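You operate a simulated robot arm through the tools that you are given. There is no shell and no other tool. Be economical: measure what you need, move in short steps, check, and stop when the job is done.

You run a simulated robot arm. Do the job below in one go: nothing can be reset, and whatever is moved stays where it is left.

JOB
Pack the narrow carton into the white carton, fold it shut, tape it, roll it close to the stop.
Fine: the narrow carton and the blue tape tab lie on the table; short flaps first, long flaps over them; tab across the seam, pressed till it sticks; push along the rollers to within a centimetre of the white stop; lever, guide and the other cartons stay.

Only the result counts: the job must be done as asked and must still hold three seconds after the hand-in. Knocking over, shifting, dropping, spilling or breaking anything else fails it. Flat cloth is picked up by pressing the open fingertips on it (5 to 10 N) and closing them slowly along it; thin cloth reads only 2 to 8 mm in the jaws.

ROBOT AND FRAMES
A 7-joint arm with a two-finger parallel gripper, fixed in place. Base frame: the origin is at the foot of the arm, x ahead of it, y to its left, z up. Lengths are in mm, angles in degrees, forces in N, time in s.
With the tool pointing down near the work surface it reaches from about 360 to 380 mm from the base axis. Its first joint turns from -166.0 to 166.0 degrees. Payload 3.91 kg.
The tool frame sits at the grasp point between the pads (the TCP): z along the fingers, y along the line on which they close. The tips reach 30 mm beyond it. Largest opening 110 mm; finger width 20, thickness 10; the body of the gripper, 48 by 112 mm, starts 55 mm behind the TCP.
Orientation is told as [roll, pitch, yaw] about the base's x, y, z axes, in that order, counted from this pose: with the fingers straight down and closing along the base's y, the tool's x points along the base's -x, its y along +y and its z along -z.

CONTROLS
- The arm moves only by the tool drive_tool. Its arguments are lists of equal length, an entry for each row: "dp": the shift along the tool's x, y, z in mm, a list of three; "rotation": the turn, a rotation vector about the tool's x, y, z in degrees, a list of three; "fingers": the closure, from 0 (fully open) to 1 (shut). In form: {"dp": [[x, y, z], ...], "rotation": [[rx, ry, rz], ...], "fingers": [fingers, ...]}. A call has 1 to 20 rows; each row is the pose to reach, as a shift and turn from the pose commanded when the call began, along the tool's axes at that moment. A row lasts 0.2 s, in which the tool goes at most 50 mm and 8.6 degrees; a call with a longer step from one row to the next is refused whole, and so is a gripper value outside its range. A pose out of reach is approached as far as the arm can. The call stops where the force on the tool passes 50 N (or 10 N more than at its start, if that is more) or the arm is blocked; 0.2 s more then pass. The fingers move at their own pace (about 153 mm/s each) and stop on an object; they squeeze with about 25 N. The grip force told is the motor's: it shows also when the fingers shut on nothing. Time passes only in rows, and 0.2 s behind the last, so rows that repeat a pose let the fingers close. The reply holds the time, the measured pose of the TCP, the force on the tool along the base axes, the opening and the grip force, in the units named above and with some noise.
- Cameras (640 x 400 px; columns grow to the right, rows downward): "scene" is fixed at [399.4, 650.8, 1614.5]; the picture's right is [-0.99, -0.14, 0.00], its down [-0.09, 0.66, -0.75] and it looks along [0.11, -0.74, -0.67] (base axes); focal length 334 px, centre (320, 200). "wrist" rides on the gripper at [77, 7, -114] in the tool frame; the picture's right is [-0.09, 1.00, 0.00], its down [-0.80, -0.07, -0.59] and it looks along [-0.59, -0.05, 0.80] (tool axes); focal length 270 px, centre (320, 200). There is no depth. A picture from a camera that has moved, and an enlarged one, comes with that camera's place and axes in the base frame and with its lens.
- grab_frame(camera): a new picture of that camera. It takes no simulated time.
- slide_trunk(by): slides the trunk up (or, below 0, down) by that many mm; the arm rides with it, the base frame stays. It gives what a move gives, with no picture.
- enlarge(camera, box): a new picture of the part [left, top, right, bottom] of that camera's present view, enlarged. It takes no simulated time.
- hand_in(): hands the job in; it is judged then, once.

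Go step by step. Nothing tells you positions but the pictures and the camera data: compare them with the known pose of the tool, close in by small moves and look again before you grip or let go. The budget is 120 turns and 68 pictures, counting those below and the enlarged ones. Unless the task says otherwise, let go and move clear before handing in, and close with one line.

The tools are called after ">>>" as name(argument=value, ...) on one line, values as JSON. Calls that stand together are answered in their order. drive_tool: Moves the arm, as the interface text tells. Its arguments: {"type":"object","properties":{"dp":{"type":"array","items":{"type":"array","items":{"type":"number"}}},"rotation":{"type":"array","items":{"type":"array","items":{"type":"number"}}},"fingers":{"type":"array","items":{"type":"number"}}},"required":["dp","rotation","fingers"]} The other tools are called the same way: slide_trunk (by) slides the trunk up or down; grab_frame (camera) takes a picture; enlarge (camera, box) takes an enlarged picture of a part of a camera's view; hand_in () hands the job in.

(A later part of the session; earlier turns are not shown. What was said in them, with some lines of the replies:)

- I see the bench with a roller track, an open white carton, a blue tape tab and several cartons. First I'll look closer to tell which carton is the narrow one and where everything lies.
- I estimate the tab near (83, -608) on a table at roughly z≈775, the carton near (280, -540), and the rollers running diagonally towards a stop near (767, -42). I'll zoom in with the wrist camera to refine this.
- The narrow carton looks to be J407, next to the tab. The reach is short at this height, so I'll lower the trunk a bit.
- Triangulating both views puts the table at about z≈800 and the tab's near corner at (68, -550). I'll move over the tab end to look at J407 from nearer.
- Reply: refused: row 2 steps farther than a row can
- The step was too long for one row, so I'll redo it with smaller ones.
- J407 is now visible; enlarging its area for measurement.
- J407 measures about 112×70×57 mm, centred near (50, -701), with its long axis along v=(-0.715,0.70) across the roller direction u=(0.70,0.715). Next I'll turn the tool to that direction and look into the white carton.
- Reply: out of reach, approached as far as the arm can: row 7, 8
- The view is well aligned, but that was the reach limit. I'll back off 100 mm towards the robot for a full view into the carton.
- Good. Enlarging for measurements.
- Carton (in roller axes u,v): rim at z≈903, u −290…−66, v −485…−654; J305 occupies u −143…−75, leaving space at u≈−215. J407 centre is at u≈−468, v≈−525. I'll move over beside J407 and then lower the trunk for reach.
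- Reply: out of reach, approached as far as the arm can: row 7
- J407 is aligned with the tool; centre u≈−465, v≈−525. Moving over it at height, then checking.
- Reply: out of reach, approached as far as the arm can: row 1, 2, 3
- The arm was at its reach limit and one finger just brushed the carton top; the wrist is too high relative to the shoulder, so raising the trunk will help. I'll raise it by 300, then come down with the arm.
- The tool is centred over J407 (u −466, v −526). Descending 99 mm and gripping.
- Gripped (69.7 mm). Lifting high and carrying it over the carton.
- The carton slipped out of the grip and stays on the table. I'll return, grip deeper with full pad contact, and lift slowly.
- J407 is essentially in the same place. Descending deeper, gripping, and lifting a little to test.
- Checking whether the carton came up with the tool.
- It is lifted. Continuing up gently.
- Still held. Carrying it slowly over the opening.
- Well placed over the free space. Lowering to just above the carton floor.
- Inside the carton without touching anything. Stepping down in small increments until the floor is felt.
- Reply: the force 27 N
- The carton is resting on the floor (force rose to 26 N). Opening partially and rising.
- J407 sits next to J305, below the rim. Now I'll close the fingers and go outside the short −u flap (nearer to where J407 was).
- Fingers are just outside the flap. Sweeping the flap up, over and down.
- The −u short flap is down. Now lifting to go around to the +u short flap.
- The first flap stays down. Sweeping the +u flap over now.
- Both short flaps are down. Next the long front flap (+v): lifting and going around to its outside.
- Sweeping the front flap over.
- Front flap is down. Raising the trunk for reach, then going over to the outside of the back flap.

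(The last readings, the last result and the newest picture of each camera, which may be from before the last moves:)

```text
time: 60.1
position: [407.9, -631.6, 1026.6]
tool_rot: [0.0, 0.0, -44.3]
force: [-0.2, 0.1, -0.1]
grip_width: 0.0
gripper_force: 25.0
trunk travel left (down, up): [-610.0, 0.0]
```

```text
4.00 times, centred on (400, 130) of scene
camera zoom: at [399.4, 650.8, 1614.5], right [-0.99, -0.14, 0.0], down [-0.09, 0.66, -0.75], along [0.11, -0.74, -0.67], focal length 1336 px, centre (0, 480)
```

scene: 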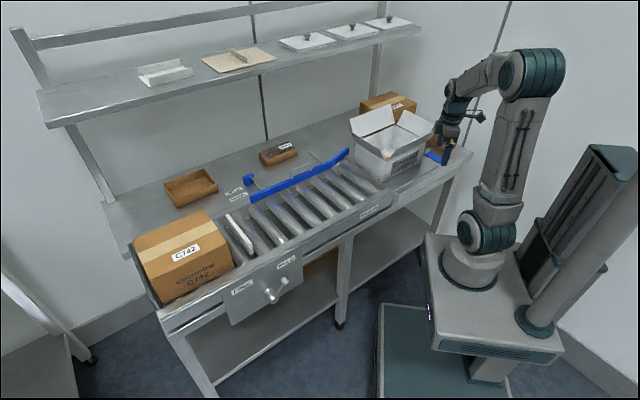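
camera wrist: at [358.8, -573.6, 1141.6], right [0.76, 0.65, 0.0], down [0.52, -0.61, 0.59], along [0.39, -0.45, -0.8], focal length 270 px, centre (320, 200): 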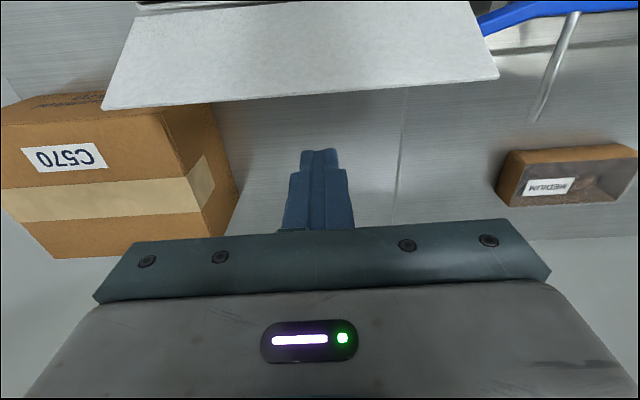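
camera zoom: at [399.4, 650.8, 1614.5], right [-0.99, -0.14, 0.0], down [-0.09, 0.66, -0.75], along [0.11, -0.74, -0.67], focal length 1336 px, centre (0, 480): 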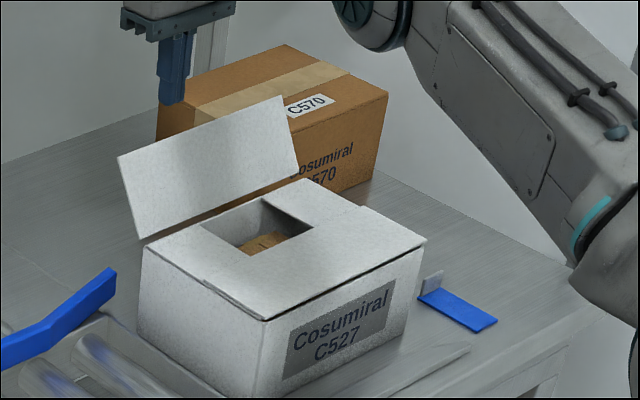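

Clear of C570 and positioned behind the back flap. Descending and sweeping it over.

>>> drive_tool(dp=[[0, 0, 30], [0, 0, 61], [15, 0, 61], [30, 0, 61], [45, 0, 61], [58, 0, 61], [71, 0, 61], [84, 0, 61], [96, 0, 61], [107, 0, 62], [117, 0, 65], [125, 0, 70], [131, 0, 75], [134, 0, 80], [135, 0, 84], [135, 0, 84]], rotation=[[0, 0, 0], [0, 0, 0], [0, 0, 0], [0, 0, 0], [0, 0, 0], [0, 0, 0], [0, 0, 0], [0, 0, 0], [0, 0, 0], [0, 0, 0], [0, 0, 0], [0, 0, 0], [0, 0, 0], [0, 0, 0], [0, 0, 0], [0, 0, 0]], fingers=[1, 1, 1, 1, 1, 1, 1, 1, 1, 1, 1, 1, 1, 1, 1, 1])

>>> enlarge(camera="scene", box=[320, 80, 480, 180])

```text
time: 63.5
position: [312.0, -539.5, 942.1]
tool_rot: [0.0, -0.1, -44.3]
force: [-0.5, 0.6, 0.5]
grip_width: 0.1
gripper_force: 25.3
trunk travel left (down, up): [-610.0, 0.0]
```

```text
4.00 times, centred on (400, 130) of scene
camera zoom: at [399.4, 650.8, 1614.5], right [-0.99, -0.14, 0.0], down [-0.09, 0.66, -0.75], along [0.11, -0.74, -0.67], focal length 1336 px, centre (0, 480)
```

zoom: 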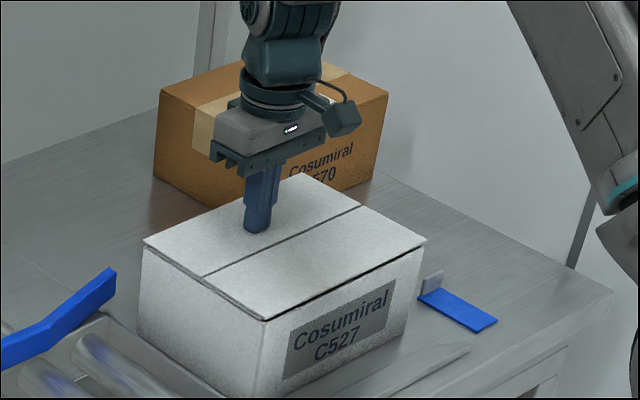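

The carton is fully folded with its seam along u at v≈−570. Next, the tape tab: it lies at u −383…−349, v −437…−517 with a small grey upright fin at its −v end. I'll turn the tool 90° and look at it closely.

>>> drive_tool(dp=[[0, 0, -40], [0, 0, -80], [10, -13, -100], [20, -26, -100], [30, -39, -100], [40, -52, -100], [50, -65, -100], [60, -78, -100], [70, -91, -100], [80, -104, -100], [90, -118, -100], [100, -131, -100]], rotation=[[0, 0, 0], [0, 0, -8], [0, 0, -16], [0, 0, -24], [0, 0, -32], [0, 0, -40], [0, 0, -48], [0, 0, -56], [0, 0, -64.5], [0, 0, -73], [0, 0, -81.5], [0, 0, -90]], fingers=[1, 1, 1, 1, 1, 1, 1, 1, 1, 0.6, 0.6, 0.6])

>>> grab_frame(camera="wrist")

```text
time: 66.1
position: [147.9, -561.6, 1041.9]
tool_rot: [0.0, 0.1, 45.8]
force: [-0.2, -0.6, 0.7]
grip_width: 43.7
gripper_force: 0.0
trunk travel left (down, up): [-610.0, 0.0]
```

```text
30 pictures are left
camera wrist: at [89.9, -613.0, 1158.2], right [-0.65, 0.76, 0.0], down [0.61, 0.53, 0.59], along [0.45, 0.39, -0.8], focal length 270 px, centre (320, 200)
```

wrist: 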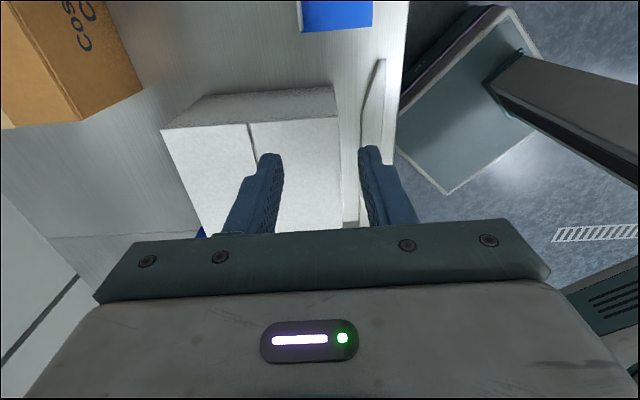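

The tab is at the top edge of the picture; moving towards −u and down a little.

>>> drive_tool(dp=[[30, -5, 0], [60, -10, 30], [70, -15, 60], [70, -15, 90]], rotation=[[0, 0, 0], [0, 0, 0], [0, 0, 0], [0, 0, 0]], fingers=[0.6, 0.6, 0.6, 0.6])

>>> grab_frame(camera="wrist")

```text
time: 67.1
position: [108.4, -623.8, 953.2]
tool_rot: [-0.1, 0.1, 45.7]
force: [0.0, -0.2, -0.1]
grip_width: 43.9
gripper_force: 0.1
trunk travel left (down, up): [-610.0, 0.0]
```

```text
29 pictures are left
camera wrist: at [52.0, -673.9, 1067.2], right [-0.65, 0.76, 0.0], down [0.61, 0.52, 0.59], along [0.45, 0.39, -0.8], focal length 270 px, centre (320, 200)
```

wrist: 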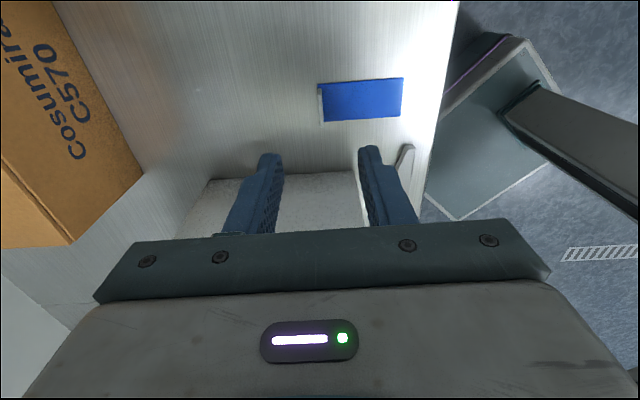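

>>> enlarge(camera="wrist", box=[280, 50, 440, 150])

>>> enlarge(camera="scene", box=[410, 135, 458, 165])

```text
4.00 times, centred on (360, 100) of wrist
camera zoom: at [52.0, -673.9, 1067.2], right [-0.65, 0.76, 0.0], down [0.61, 0.52, 0.59], along [0.45, 0.39, -0.8], focal length 1081 px, centre (160, 600)
```

zoom: 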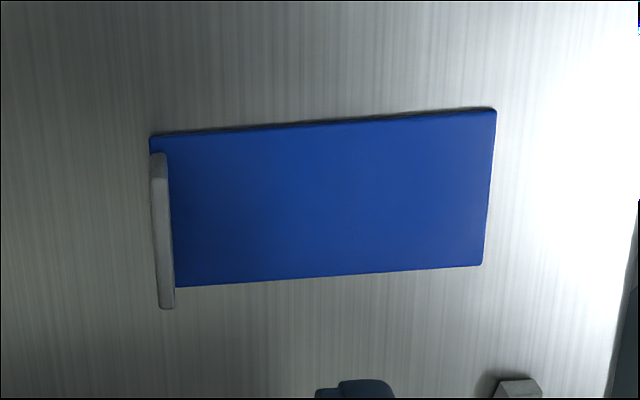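

```text
13.33 times, centred on (434, 150) of scene
camera zoom: at [399.4, 650.8, 1614.5], right [-0.99, -0.14, 0.0], down [-0.09, 0.66, -0.75], along [0.11, -0.74, -0.67], focal length 4455 px, centre (-1200, 867)
```

zoom: 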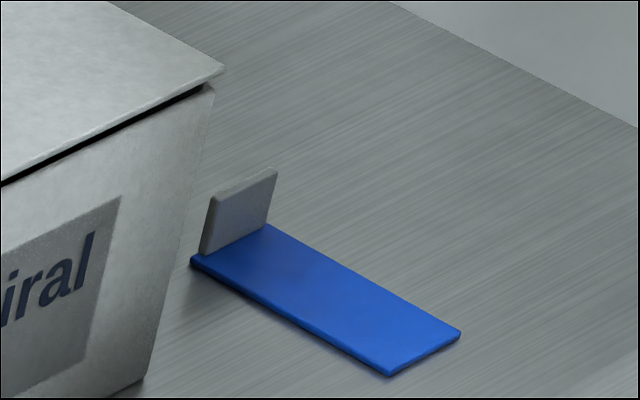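

The fin is about 20 mm high at v≈−514, centred at u≈−365. Descending around it, with the fingers closing along v, and pinching.

>>> drive_tool(dp=[[-6, -1, 40], [-6, -1, 75], [-6, -1, 100], [-6, -1, 114], [-6, -1, 117], [-6, -1, 117]], rotation=[[0, 0, 0], [0, 0, 0], [0, 0, 0], [0, 0, 0], [0, 0, 0], [0, 0, 0]], fingers=[0.6, 0.6, 0.6, 0.6, 0.6, 0.6])

>>> enlarge(camera="scene", box=[402, 120, 466, 160])

```text
time: 68.5
position: [114.3, -620.4, 835.8]
tool_rot: [-0.1, 0.0, 45.7]
force: [0.6, 0.1, 0.1]
grip_width: 43.9
gripper_force: 0.2
trunk travel left (down, up): [-610.0, 0.0]
```

```text
10.00 times, centred on (434, 140) of scene
camera zoom: at [399.4, 650.8, 1614.5], right [-0.99, -0.14, 0.0], down [-0.09, 0.66, -0.75], along [0.11, -0.74, -0.67], focal length 3341 px, centre (-820, 800)
```

zoom: 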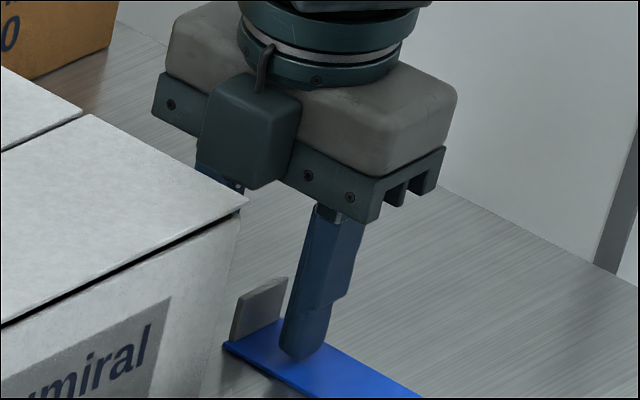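

Fingers straddle the fin. Closing slowly.

>>> drive_tool(dp=[[0, 0, 0], [0, 0, 0], [0, 0, 0], [0, 0, 0], [0, 0, 0], [0, 0, 0]], rotation=[[0, 0, 0], [0, 0, 0], [0, 0, 0], [0, 0, 0], [0, 0, 0], [0, 0, 0]], fingers=[0.7, 0.8, 0.88, 0.94, 1, 1])

>>> enlarge(camera="scene", box=[402, 120, 466, 160])

```text
time: 69.9
position: [115.4, -619.4, 835.5]
tool_rot: [0.0, 0.0, 45.7]
force: [-0.9, 0.6, 0.0]
grip_width: 2.1
gripper_force: 24.9
trunk travel left (down, up): [-610.0, 0.0]
```

```text
10.00 times, centred on (434, 140) of scene
camera zoom: at [399.4, 650.8, 1614.5], right [-0.99, -0.14, 0.0], down [-0.09, 0.66, -0.75], along [0.11, -0.74, -0.67], focal length 3341 px, centre (-820, 800)
```

zoom: 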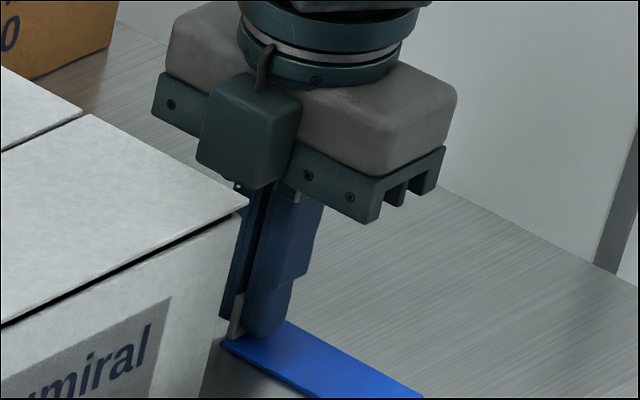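

The fin is held (2.1 mm). Lifting and carrying the tab over the seam (u≈−180, tab centre at v≈−570).

>>> drive_tool(dp=[[0, 0, -5], [0, 0, -20], [0, 0, -45], [0, 0, -75], [0, 0, -105], [0, 0, -135], [0, 0, -150], [-15, -8, -150], [-40, -20, -150], [-65, -33, -150], [-90, -46, -150], [-115, -59, -150], [-140, -72, -150], [-165, -84, -150], [-180, -92, -150], [-183, -94, -148], [-183, -94, -140], [-183, -94, -130], [-183, -94, -122], [-183, -94, -120]], rotation=[[0, 0, 0], [0, 0, 0], [0, 0, 0], [0, 0, 0], [0, 0, 0], [0, 0, 0], [0, 0, 0], [0, 0, 0], [0, 0, 0], [0, 0, 0], [0, 0, 0], [0, 0, 0], [0, 0, 0], [0, 0, 0], [0, 0, 0], [0, 0, 0], [0, 0, 0], [0, 0, 0], [0, 0, 0], [0, 0, 0]], fingers=[1, 1, 1, 1, 1, 1, 1, 1, 1, 1, 1, 1, 1, 1, 1, 1, 1, 1, 1, 1])

>>> enlarge(camera="scene", box=[340, 95, 436, 155])

>>> grab_frame(camera="wrist")

```text
time: 74.1
position: [311.0, -554.7, 956.2]
tool_rot: [0.0, 0.1, 45.7]
force: [-0.6, 0.2, -0.1]
grip_width: 2.4
gripper_force: 25.7
trunk travel left (down, up): [-610.0, 0.0]
```

```text
6.67 times, centred on (388, 125) of scene
camera zoom: at [399.4, 650.8, 1614.5], right [-0.99, -0.14, 0.0], down [-0.09, 0.66, -0.75], along [0.11, -0.74, -0.67], focal length 2228 px, centre (-133, 700)
```

zoom: 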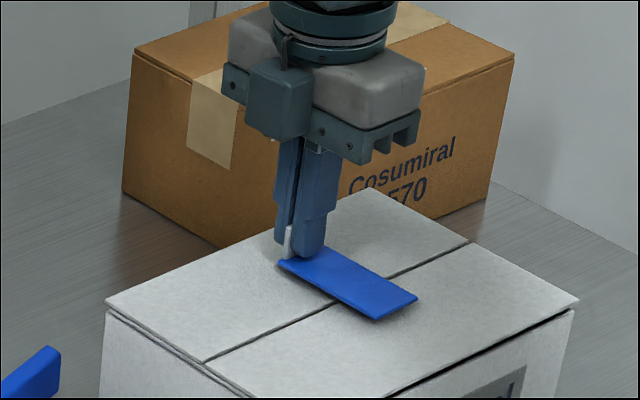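

```text
23 pictures are left
camera wrist: at [253.1, -605.1, 1071.7], right [-0.65, 0.76, 0.0], down [0.61, 0.52, 0.59], along [0.45, 0.39, -0.8], focal length 270 px, centre (320, 200)
```

wrist: 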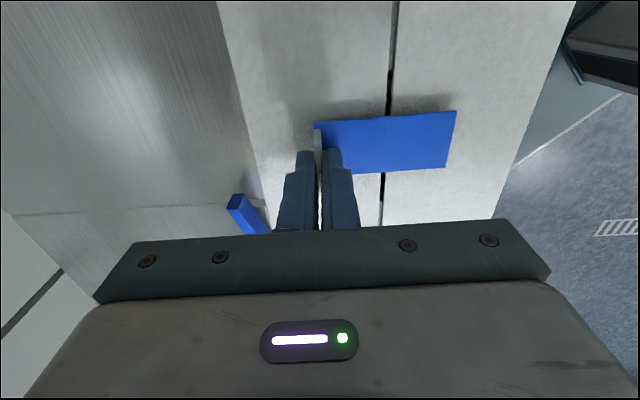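

The tab is centred across the seam. Lowering until it touches.

>>> drive_tool(dp=[[0, 0, 4], [0, 0, 8], [0, 0, 8]], rotation=[[0, 0, 0], [0, 0, 0], [0, 0, 0]], fingers=[1, 1, 1])

>>> drive_tool(dp=[[0, 0, 2], [0, 0, 3], [0, 0, 3]], rotation=[[0, 0, 0], [0, 0, 0], [0, 0, 0]], fingers=[1, 1, 1])

>>> drive_tool(dp=[[0, 0, 1], [0, 0, 2], [0, 0, 2]], rotation=[[0, 0, 0], [0, 0, 0], [0, 0, 0]], fingers=[1, 1, 1])

```text
time: 74.9
position: [311.5, -554.1, 948.6]
tool_rot: [0.0, 0.1, 45.7]
force: [0.4, 0.8, 6.2]
grip_width: 2.4
gripper_force: 24.5
trunk travel left (down, up): [-610.0, 0.0]
```

```text
time: 75.7
position: [311.5, -553.9, 947.9]
tool_rot: [-0.4, 0.0, 45.7]
force: [3.3, -5.0, 22.5]
grip_width: 2.8
gripper_force: 25.3
trunk travel left (down, up): [-610.0, 0.0]
```

```text
time: 76.5
position: [311.0, -553.1, 945.2]
tool_rot: [-0.1, 0.1, 45.7]
force: [8.0, -9.3, 25.5]
grip_width: 2.5
gripper_force: 25.3
trunk travel left (down, up): [-610.0, 0.0]
```

The tab is pressed onto the lid near the fin (25 N). Relaxing, opening, and rising to inspect.

>>> drive_tool(dp=[[0, 0, -2], [0, 0, -4], [0, 0, -4], [0, 0, -4], [0, 0, -10], [0, 0, -25], [0, 0, -40]], rotation=[[0, 0, 0], [0, 0, 0], [0, 0, 0], [0, 0, 0], [0, 0, 0], [0, 0, 0], [0, 0, 0]], fingers=[1, 1, 0.8, 0.75, 0.75, 0.75, 0.75])

>>> grab_frame(camera="wrist")

```text
time: 78.1
position: [309.9, -554.0, 983.5]
tool_rot: [0.0, 0.0, 45.7]
force: [-0.6, 0.8, -0.2]
grip_width: 27.6
gripper_force: 0.1
trunk travel left (down, up): [-610.0, 0.0]
```

```text
22 pictures are left
camera wrist: at [252.4, -603.8, 1098.0], right [-0.65, 0.76, 0.0], down [0.61, 0.52, 0.59], along [0.45, 0.39, -0.8], focal length 270 px, centre (320, 200)
```

wrist: 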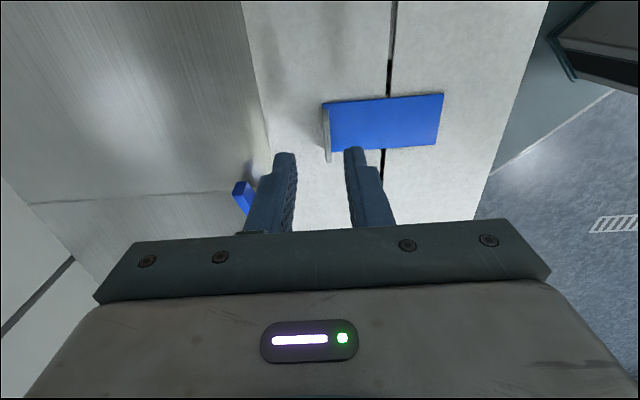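

The tab lies flat across the seam. Now pressing it with closed fingertips, first on the front side of the seam.

>>> drive_tool(dp=[[0, 25, -10], [0, 60, -10], [0, 60, 15], [0, 60, 33], [0, 60, 36], [0, 60, 38], [0, 60, 39]], rotation=[[0, 0, 0], [0, 0, 0], [0, 0, 0], [0, 0, 0], [0, 0, 0], [0, 0, 0], [0, 0, 0]], fingers=[1, 1, 1, 1, 1, 1, 1])

>>> drive_tool(dp=[[0, 0, 1], [0, 0, 2], [0, 0, 3], [0, 0, 3]], rotation=[[0, 0, 0], [0, 0, 0], [0, 0, 0], [0, 0, 0]], fingers=[1, 1, 1, 1])

```text
time: 79.7
position: [267.8, -511.8, 945.7]
tool_rot: [-0.3, 0.1, 45.8]
force: [0.7, 1.0, 7.1]
grip_width: 0.1
gripper_force: 24.6
trunk travel left (down, up): [-610.0, 0.0]
```

```text
time: 80.7
position: [266.9, -511.5, 943.3]
tool_rot: [-0.3, 0.3, 45.7]
force: [3.5, -2.0, 33.6]
grip_width: 0.0
gripper_force: 25.3
trunk travel left (down, up): [-610.0, 0.0]
```

33 N on the front half; holding it, then moving to the back half.

>>> drive_tool(dp=[[0, 0, 0], [0, 0, 0], [0, 0, 0], [0, 0, 0], [0, 0, -10], [0, -38, -10], [0, -38, -4], [0, -38, -1], [0, -38, 0], [0, -38, 0]], rotation=[[0, 0, 0], [0, 0, 0], [0, 0, 0], [0, 0, 0], [0, 0, 0], [0, 0, 0], [0, 0, 0], [0, 0, 0], [0, 0, 0], [0, 0, 0]], fingers=[1, 1, 1, 1, 1, 1, 1, 1, 1, 1])

>>> drive_tool(dp=[[0, 0, 1], [0, 0, 1], [0, 0, 1], [0, 0, 1], [0, 0, 1]], rotation=[[0, 0, 0], [0, 0, 0], [0, 0, 0], [0, 0, 0], [0, 0, 0]], fingers=[1, 1, 1, 1, 1])

```text
time: 82.9
position: [294.0, -537.1, 944.6]
tool_rot: [-0.3, 0.2, 45.7]
force: [-1.1, 2.5, 28.4]
grip_width: 0.0
gripper_force: 24.9
trunk travel left (down, up): [-610.0, 0.0]
```

```text
time: 84.1
position: [294.1, -536.2, 944.5]
tool_rot: [-0.4, 0.2, 45.8]
force: [0.7, -1.9, 42.2]
grip_width: 0.1
gripper_force: 25.2
trunk travel left (down, up): [-610.0, 0.0]
```

Both halves are pressed; one more press over the seam itself, then rising for a look.

>>> drive_tool(dp=[[0, 0, -8], [0, 19, -8], [0, 19, -3], [0, 19, -1], [0, 19, 0], [0, 19, 0], [0, 19, -8], [0, 19, -45], [0, 19, -85], [25, 0, -115]], rotation=[[0, 0, 0], [0, 0, 0], [0, 0, 0], [0, 0, 0], [0, 0, 0], [0, 0, 0], [0, 0, 0], [0, 0, 0], [0, 0, 0], [0, 0, 0]], fingers=[1, 1, 1, 1, 1, 1, 1, 1, 1, 1])

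>>> enlarge(camera="scene", box=[340, 95, 436, 155])

```text
time: 86.3
position: [275.7, -556.8, 1055.9]
tool_rot: [0.0, 0.0, 45.5]
force: [0.6, -1.1, 0.2]
grip_width: 0.0
gripper_force: 24.8
trunk travel left (down, up): [-610.0, 0.0]
```

```text
6.67 times, centred on (388, 125) of scene
camera zoom: at [399.4, 650.8, 1614.5], right [-0.99, -0.14, 0.0], down [-0.09, 0.66, -0.75], along [0.11, -0.74, -0.67], focal length 2228 px, centre (-133, 700)
```

zoom: 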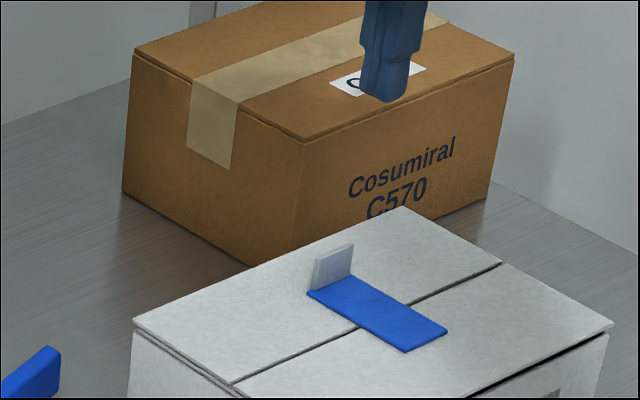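

The carton got dragged about 28 mm towards the robot (+v) during the last press move; the tab still holds. I'll look at the whole lane to see how it sits.

>>> drive_tool(dp=[[30, 0, -20], [60, 0, -20]], rotation=[[0, 0, 0], [0, 0, 0]], fingers=[1, 1])

>>> enlarge(camera="scene", box=[224, 100, 448, 240])

>>> grab_frame(camera="wrist")

```text
time: 86.9
position: [234.9, -600.1, 1075.5]
tool_rot: [0.0, 0.1, 45.7]
force: [-0.7, 0.2, 0.4]
grip_width: 0.0
gripper_force: 25.1
trunk travel left (down, up): [-610.0, 0.0]
```

```text
2.86 times, centred on (336, 170) of scene
camera zoom: at [399.4, 650.8, 1614.5], right [-0.99, -0.14, 0.0], down [-0.09, 0.66, -0.75], along [0.11, -0.74, -0.67], focal length 955 px, centre (274, 286)
```

zoom: 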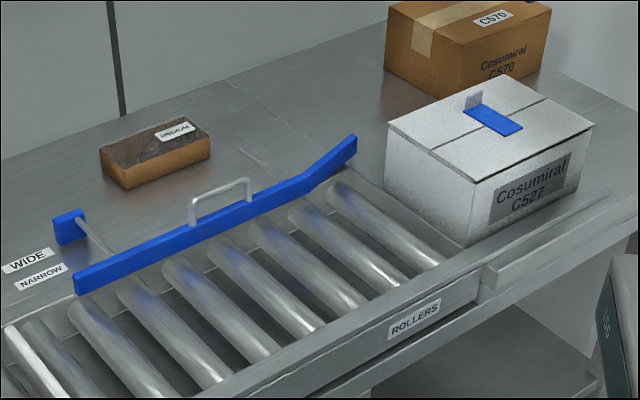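

```text
19 pictures are left
camera wrist: at [177.7, -650.7, 1190.9], right [-0.65, 0.76, 0.0], down [0.61, 0.52, 0.59], along [0.45, 0.39, -0.8], focal length 270 px, centre (320, 200)
```

wrist: 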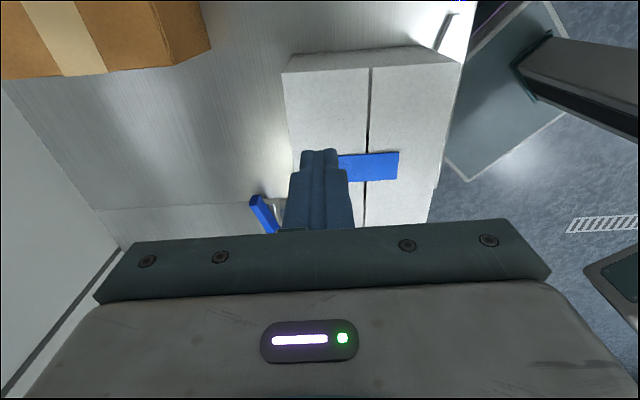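

The carton now fronts the front rail too closely (v −629…−457, lane roughly −690…−458), so I'll nudge it back about 28 mm towards the guide side, pushing low at its front centre.

>>> drive_tool(dp=[[-20, 40, 0], [-40, 80, 0], [-60, 120, 0], [-83, 160, 0], [-83, 165, 40], [-83, 165, 85], [-83, 165, 130], [-83, 165, 170], [-83, 165, 195]], rotation=[[0, 0, 0], [0, 0, 0], [0, 0, 0], [0, 0, 0], [0, 0, 0], [0, 0, 0], [0, 0, 0], [0, 0, 0], [0, 0, 0]], fingers=[1, 1, 1, 1, 1, 1, 1, 1, 1])

>>> enlarge(camera="scene", box=[320, 90, 464, 180])

```text
time: 88.9
position: [176.3, -423.4, 878.7]
tool_rot: [-0.1, 0.0, 45.8]
force: [-0.1, 0.1, -0.3]
grip_width: 0.1
gripper_force: 25.7
trunk travel left (down, up): [-610.0, 0.0]
```

```text
4.44 times, centred on (392, 135) of scene
camera zoom: at [399.4, 650.8, 1614.5], right [-0.99, -0.14, 0.0], down [-0.09, 0.66, -0.75], along [0.11, -0.74, -0.67], focal length 1485 px, centre (0, 489)
```

zoom: 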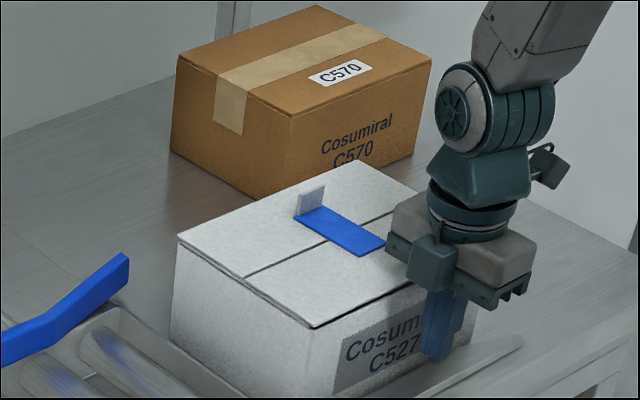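

Positioned in front of the carton. Pushing it back slowly.

>>> drive_tool(dp=[[0, -8, 0], [0, -15, 0], [0, -21, 0], [0, -26, 0], [0, -31, 0], [0, -36, 0], [0, -41, 0], [0, -45, 0], [0, -49, 0], [0, -52, 0]], rotation=[[0, 0, 0], [0, 0, 0], [0, 0, 0], [0, 0, 0], [0, 0, 0], [0, 0, 0], [0, 0, 0], [0, 0, 0], [0, 0, 0], [0, 0, 0]], fingers=[1, 1, 1, 1, 1, 1, 1, 1, 1, 1])

>>> enlarge(camera="scene", box=[320, 90, 464, 180])

```text
time: 91.1
position: [212.2, -460.5, 880.0]
tool_rot: [0.0, 0.1, 45.8]
force: [-2.2, 1.9, 1.4]
grip_width: 0.0
gripper_force: 24.8
trunk travel left (down, up): [-610.0, 0.0]
```

```text
4.44 times, centred on (392, 135) of scene
camera zoom: at [399.4, 650.8, 1614.5], right [-0.99, -0.14, 0.0], down [-0.09, 0.66, -0.75], along [0.11, -0.74, -0.67], focal length 1485 px, centre (0, 489)
```

zoom: 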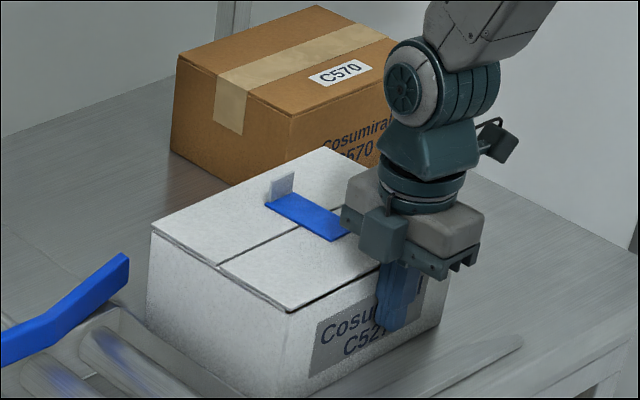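

The carton is back at v −660…−488, square to the lane. Now retreating and going around to the −u end to push it along the rollers.

>>> drive_tool(dp=[[0, 12, 0], [0, 20, -30], [0, 20, -75], [0, 20, -120], [0, 20, -165], [0, 10, -180], [35, -15, -180], [70, -35, -180], [105, -55, -180], [135, -80, -180], [162, -98, -180], [162, -98, -140], [162, -98, -95], [162, -98, -50], [162, -98, -8], [162, -98, 5]], rotation=[[0, 0, 0], [0, 0, 0], [0, 0, 0], [0, 0, 0], [0, 0, 0], [0, 0, 0], [0, 0, 0], [0, 0, 0], [0, 0, 0], [0, 0, 0], [0, 0, 0], [0, 0, 0], [0, 0, 0], [0, 0, 0], [0, 0, 0], [0, 0, 0]], fingers=[1, 1, 1, 1, 1, 1, 1, 1, 1, 1, 1, 1, 1, 1, 1, 1])

>>> enlarge(camera="scene", box=[320, 90, 464, 180])

```text
time: 94.5
position: [170.9, -647.5, 874.4]
tool_rot: [-0.1, 0.0, 45.7]
force: [0.1, 0.6, 0.1]
grip_width: 0.2
gripper_force: 25.4
trunk travel left (down, up): [-610.0, 0.0]
```

```text
4.44 times, centred on (392, 135) of scene
camera zoom: at [399.4, 650.8, 1614.5], right [-0.99, -0.14, 0.0], down [-0.09, 0.66, -0.75], along [0.11, -0.74, -0.67], focal length 1485 px, centre (0, 489)
```

zoom: 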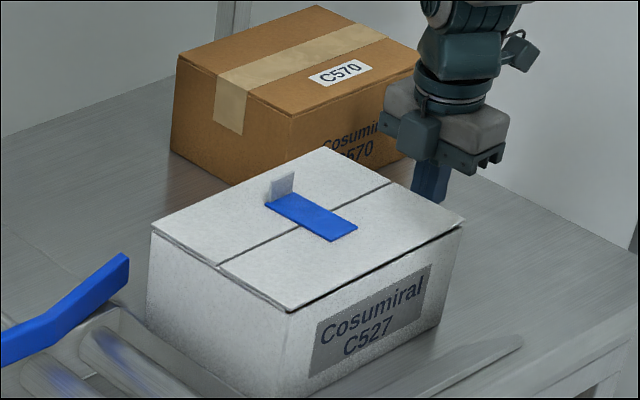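

Behind the carton, clear of C570. Pushing along the rollers slowly, first about 250 mm.

>>> drive_tool(dp=[[-15, 0, 0], [-28, 0, 0], [-36, 0, 0], [-44, 0, 0], [-54, 0, 0], [-66, 0, 0], [-80, 0, 0], [-95, 0, 0], [-110, 0, 0], [-125, 0, 0], [-140, 0, 0], [-155, 0, 0], [-170, 0, 0], [-185, 0, 0], [-200, 0, 0], [-214, 0, 0], [-226, 0, 0], [-236, 0, 0], [-244, 0, 0], [-250, 0, 0]], rotation=[[0, 0, 0], [0, 0, 0], [0, 0, 0], [0, 0, 0], [0, 0, 0], [0, 0, 0], [0, 0, 0], [0, 0, 0], [0, 0, 0], [0, 0, 0], [0, 0, 0], [0, 0, 0], [0, 0, 0], [0, 0, 0], [0, 0, 0], [0, 0, 0], [0, 0, 0], [0, 0, 0], [0, 0, 0], [0, 0, 0]], fingers=[1, 1, 1, 1, 1, 1, 1, 1, 1, 1, 1, 1, 1, 1, 1, 1, 1, 1, 1, 1])

>>> enlarge(camera="scene", box=[192, 100, 416, 240])

```text
time: 98.7
position: [344.9, -464.8, 876.1]
tool_rot: [0.1, -0.1, 45.7]
force: [-0.8, -0.7, 0.9]
grip_width: 0.0
gripper_force: 24.9
trunk travel left (down, up): [-610.0, 0.0]
```

```text
2.86 times, centred on (304, 170) of scene
camera zoom: at [399.4, 650.8, 1614.5], right [-0.99, -0.14, 0.0], down [-0.09, 0.66, -0.75], along [0.11, -0.74, -0.67], focal length 955 px, centre (366, 286)
```

zoom: 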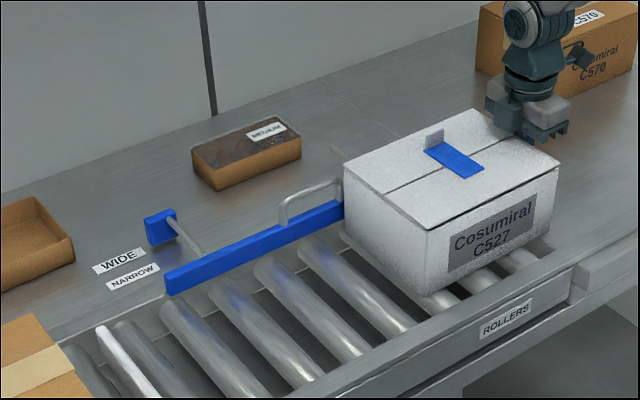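

The carton is rolling squarely between guide and rail (front face now u≈141; stop near 505). Pushing another 330 mm.

>>> drive_tool(dp=[[-8, 0, 0], [-22, 0, 0], [-40, 0, 0], [-60, 0, 0], [-80, 0, 0], [-100, 0, 0], [-120, 0, 0], [-140, 0, 0], [-160, 0, 0], [-180, 0, 0], [-200, 0, 0], [-220, 0, 0], [-240, 0, 0], [-260, 0, 0], [-278, 0, 0], [-294, 0, 0], [-308, 0, 0], [-318, 0, 0], [-325, 0, 0], [-330, 0, 0]], rotation=[[0, 0, 0], [0, 0, 0], [0, 0, 0], [0, 0, 0], [0, 0, 0], [0, 0, 0], [0, 0, 0], [0, 0, 0], [0, 0, 0], [0, 0, 0], [0, 0, 0], [0, 0, 0], [0, 0, 0], [0, 0, 0], [0, 0, 0], [0, 0, 0], [0, 0, 0], [0, 0, 0], [0, 0, 0], [0, 0, 0]], fingers=[1, 1, 1, 1, 1, 1, 1, 1, 1, 1, 1, 1, 1, 1, 1, 1, 1, 1, 1, 1])

>>> enlarge(camera="scene", box=[192, 140, 352, 240])

```text
time: 102.9
position: [574.1, -228.9, 875.7]
tool_rot: [-0.1, 0.1, 45.7]
force: [-0.8, -0.1, 0.1]
grip_width: 0.2
gripper_force: 24.9
trunk travel left (down, up): [-610.0, 0.0]
```

```text
4.00 times, centred on (272, 190) of scene
camera zoom: at [399.4, 650.8, 1614.5], right [-0.99, -0.14, 0.0], down [-0.09, 0.66, -0.75], along [0.11, -0.74, -0.67], focal length 1336 px, centre (512, 240)
```

zoom: 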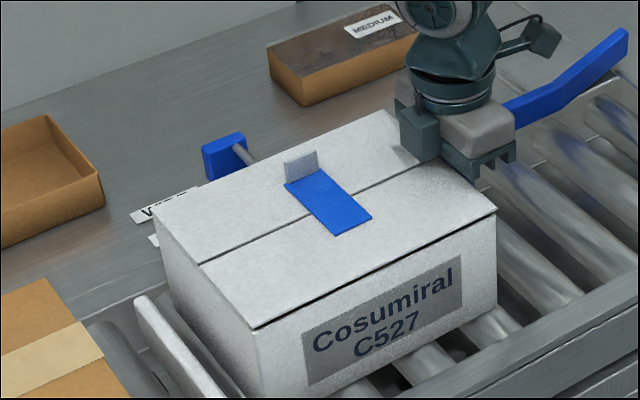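

Close to the stop now. Enlarging the gap.

>>> enlarge(camera="scene", box=[216, 196, 296, 246])

```text
8.00 times, centred on (256, 221) of scene
camera zoom: at [399.4, 650.8, 1614.5], right [-0.99, -0.14, 0.0], down [-0.09, 0.66, -0.75], along [0.11, -0.74, -0.67], focal length 2673 px, centre (832, 32)
```

zoom: 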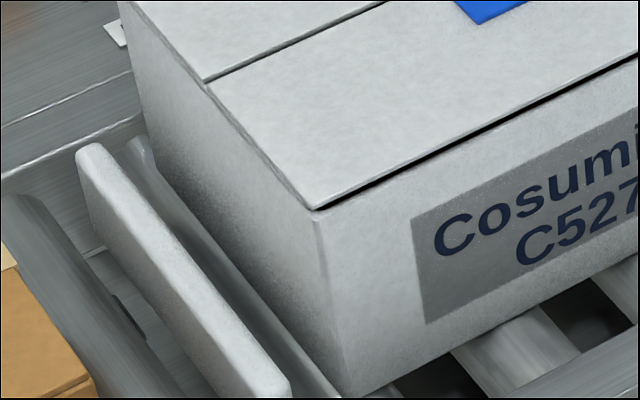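

The gap is about 24 mm (carton face u≈474, stop ≈498). Closing in gently.

>>> drive_tool(dp=[[-3, 0, 0], [-6, 0, 0], [-9, 0, 0], [-12, 0, 0], [-14, 0, 0]], rotation=[[0, 0, 0], [0, 0, 0], [0, 0, 0], [0, 0, 0], [0, 0, 0]], fingers=[1, 1, 1, 1, 1])

>>> enlarge(camera="scene", box=[216, 200, 280, 240])

```text
time: 104.1
position: [584.0, -218.8, 875.0]
tool_rot: [-0.1, 0.1, 45.7]
force: [-0.3, 0.4, -0.1]
grip_width: 0.1
gripper_force: 24.4
trunk travel left (down, up): [-610.0, 0.0]
```

```text
10.00 times, centred on (248, 220) of scene
camera zoom: at [399.4, 650.8, 1614.5], right [-0.99, -0.14, 0.0], down [-0.09, 0.66, -0.75], along [0.11, -0.74, -0.67], focal length 3341 px, centre (1040, 0)
```

zoom: 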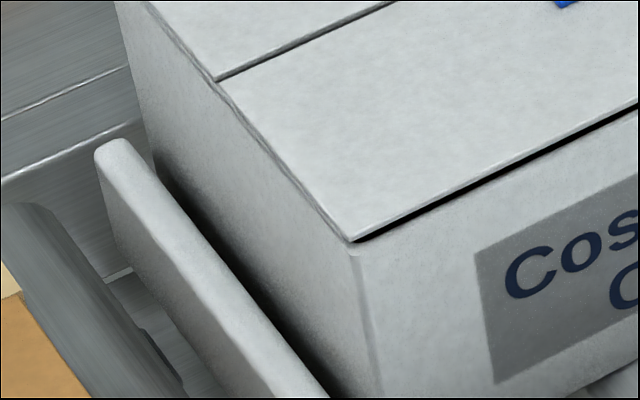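

Gap is now about 10 mm. Continuing in 2–3 mm steps while watching the force.

>>> drive_tool(dp=[[-1.5, 0, 0], [-3, 0, 0], [-4, 0, 0]], rotation=[[0, 0, 0], [0, 0, 0], [0, 0, 0]], fingers=[1, 1, 1])

>>> drive_tool(dp=[[-1, 0, 0], [-2, 0, 0], [-2, 0, 0]], rotation=[[0, 0, 0], [0, 0, 0], [0, 0, 0]], fingers=[1, 1, 1])

>>> enlarge(camera="scene", box=[216, 205, 264, 235])

```text
time: 104.9
position: [588.3, -217.4, 874.6]
tool_rot: [0.0, 0.1, 45.7]
force: [-1.4, -0.7, -0.3]
grip_width: 0.0
gripper_force: 25.1
trunk travel left (down, up): [-610.0, 0.0]
```

```text
time: 105.7
position: [588.5, -216.3, 874.7]
tool_rot: [-0.1, 0.1, 45.7]
force: [-0.3, 0.4, -0.3]
grip_width: 0.0
gripper_force: 24.9
trunk travel left (down, up): [-610.0, 0.0]
```

```text
13.33 times, centred on (240, 220) of scene
camera zoom: at [399.4, 650.8, 1614.5], right [-0.99, -0.14, 0.0], down [-0.09, 0.66, -0.75], along [0.11, -0.74, -0.67], focal length 4455 px, centre (1387, -67)
```

zoom: 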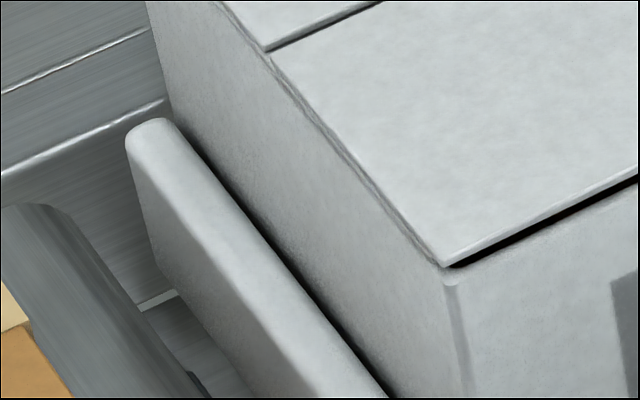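

>>> drive_tool(dp=[[-1, 0, 0], [-2, 0, 0], [-2, 0, 0]], rotation=[[0, 0, 0], [0, 0, 0], [0, 0, 0]], fingers=[1, 1, 1])

>>> drive_tool(dp=[[-1, 0, 0], [-2, 0, 0], [-2, 0, 0]], rotation=[[0, 0, 0], [0, 0, 0], [0, 0, 0]], fingers=[1, 1, 1])

>>> enlarge(camera="scene", box=[216, 205, 264, 235])

```text
time: 106.5
position: [589.6, -214.6, 874.5]
tool_rot: [0.0, 0.1, 45.7]
force: [-0.9, -0.9, 0.8]
grip_width: 0.0
gripper_force: 25.3
trunk travel left (down, up): [-610.0, 0.0]
```

```text
time: 107.3
position: [589.5, -214.1, 874.8]
tool_rot: [0.0, 0.1, 45.6]
force: [-8.2, -5.7, 1.2]
grip_width: 0.1
gripper_force: 24.0
trunk travel left (down, up): [-610.0, 0.0]
```

```text
13.33 times, centred on (240, 220) of scene
camera zoom: at [399.4, 650.8, 1614.5], right [-0.99, -0.14, 0.0], down [-0.09, 0.66, -0.75], along [0.11, -0.74, -0.67], focal length 4455 px, centre (1387, -67)
```

zoom: 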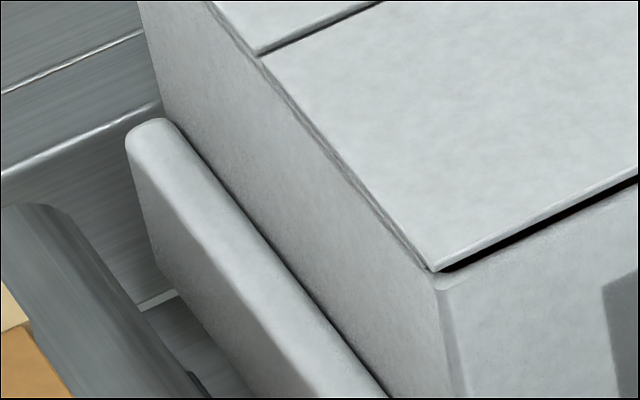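

The carton touches the stop (about 10 N). Backing the fingers straight off and rising clear.

>>> drive_tool(dp=[[3, 0, 0], [10, 0, 0], [30, 0, 0], [55, 0, -20], [70, 0, -60], [80, 0, -105], [90, 0, -150], [90, 0, -190]], rotation=[[0, 0, 0], [0, 0, 0], [0, 0, 0], [0, 0, 0], [0, 0, 0], [0, 0, 0], [0, 0, 0], [0, 0, 0]], fingers=[1, 1, 1, 1, 1, 1, 1, 1])

>>> grab_frame(camera="scene")

>>> enlarge(camera="scene", box=[200, 150, 328, 230])

```text
time: 109.1
position: [529.0, -276.9, 1064.7]
tool_rot: [0.0, 0.1, 45.7]
force: [0.0, -0.7, -0.4]
grip_width: 0.0
gripper_force: 24.9
trunk travel left (down, up): [-610.0, 0.0]
```

```text
9 pictures are left
```

scene: 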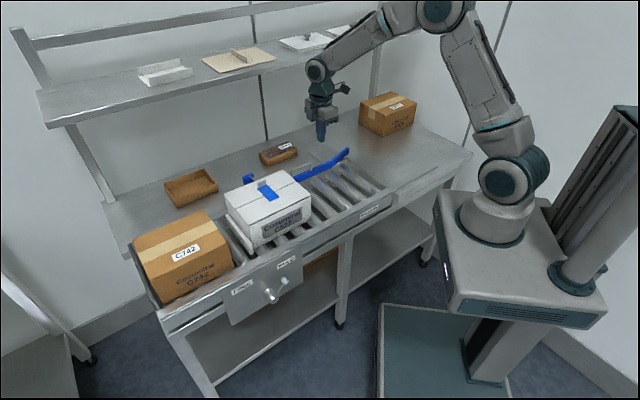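

```text
5.00 times, centred on (264, 190) of scene
camera zoom: at [399.4, 650.8, 1614.5], right [-0.99, -0.14, 0.0], down [-0.09, 0.66, -0.75], along [0.11, -0.74, -0.67], focal length 1671 px, centre (600, 250)
```

zoom: 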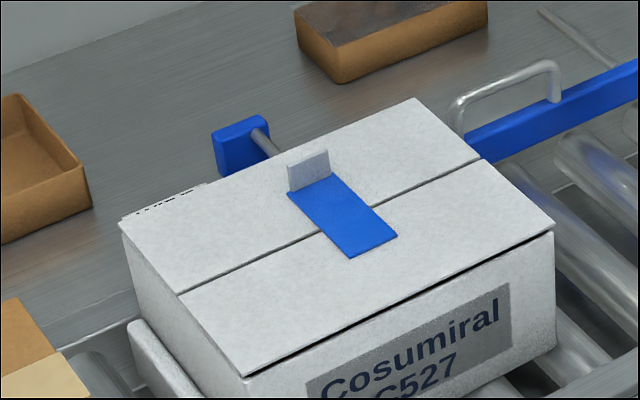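

The carton is against the stop, closed and taped. The guide, lever and other cartons look unmoved and the arm is clear, so I'm handing in.

>>> hand_in()

```text
The job is handed in.
```

The job is handed in: the narrow carton (J407) is in the white carton, which is folded short flaps first, taped across the seam and resting against the white stop.
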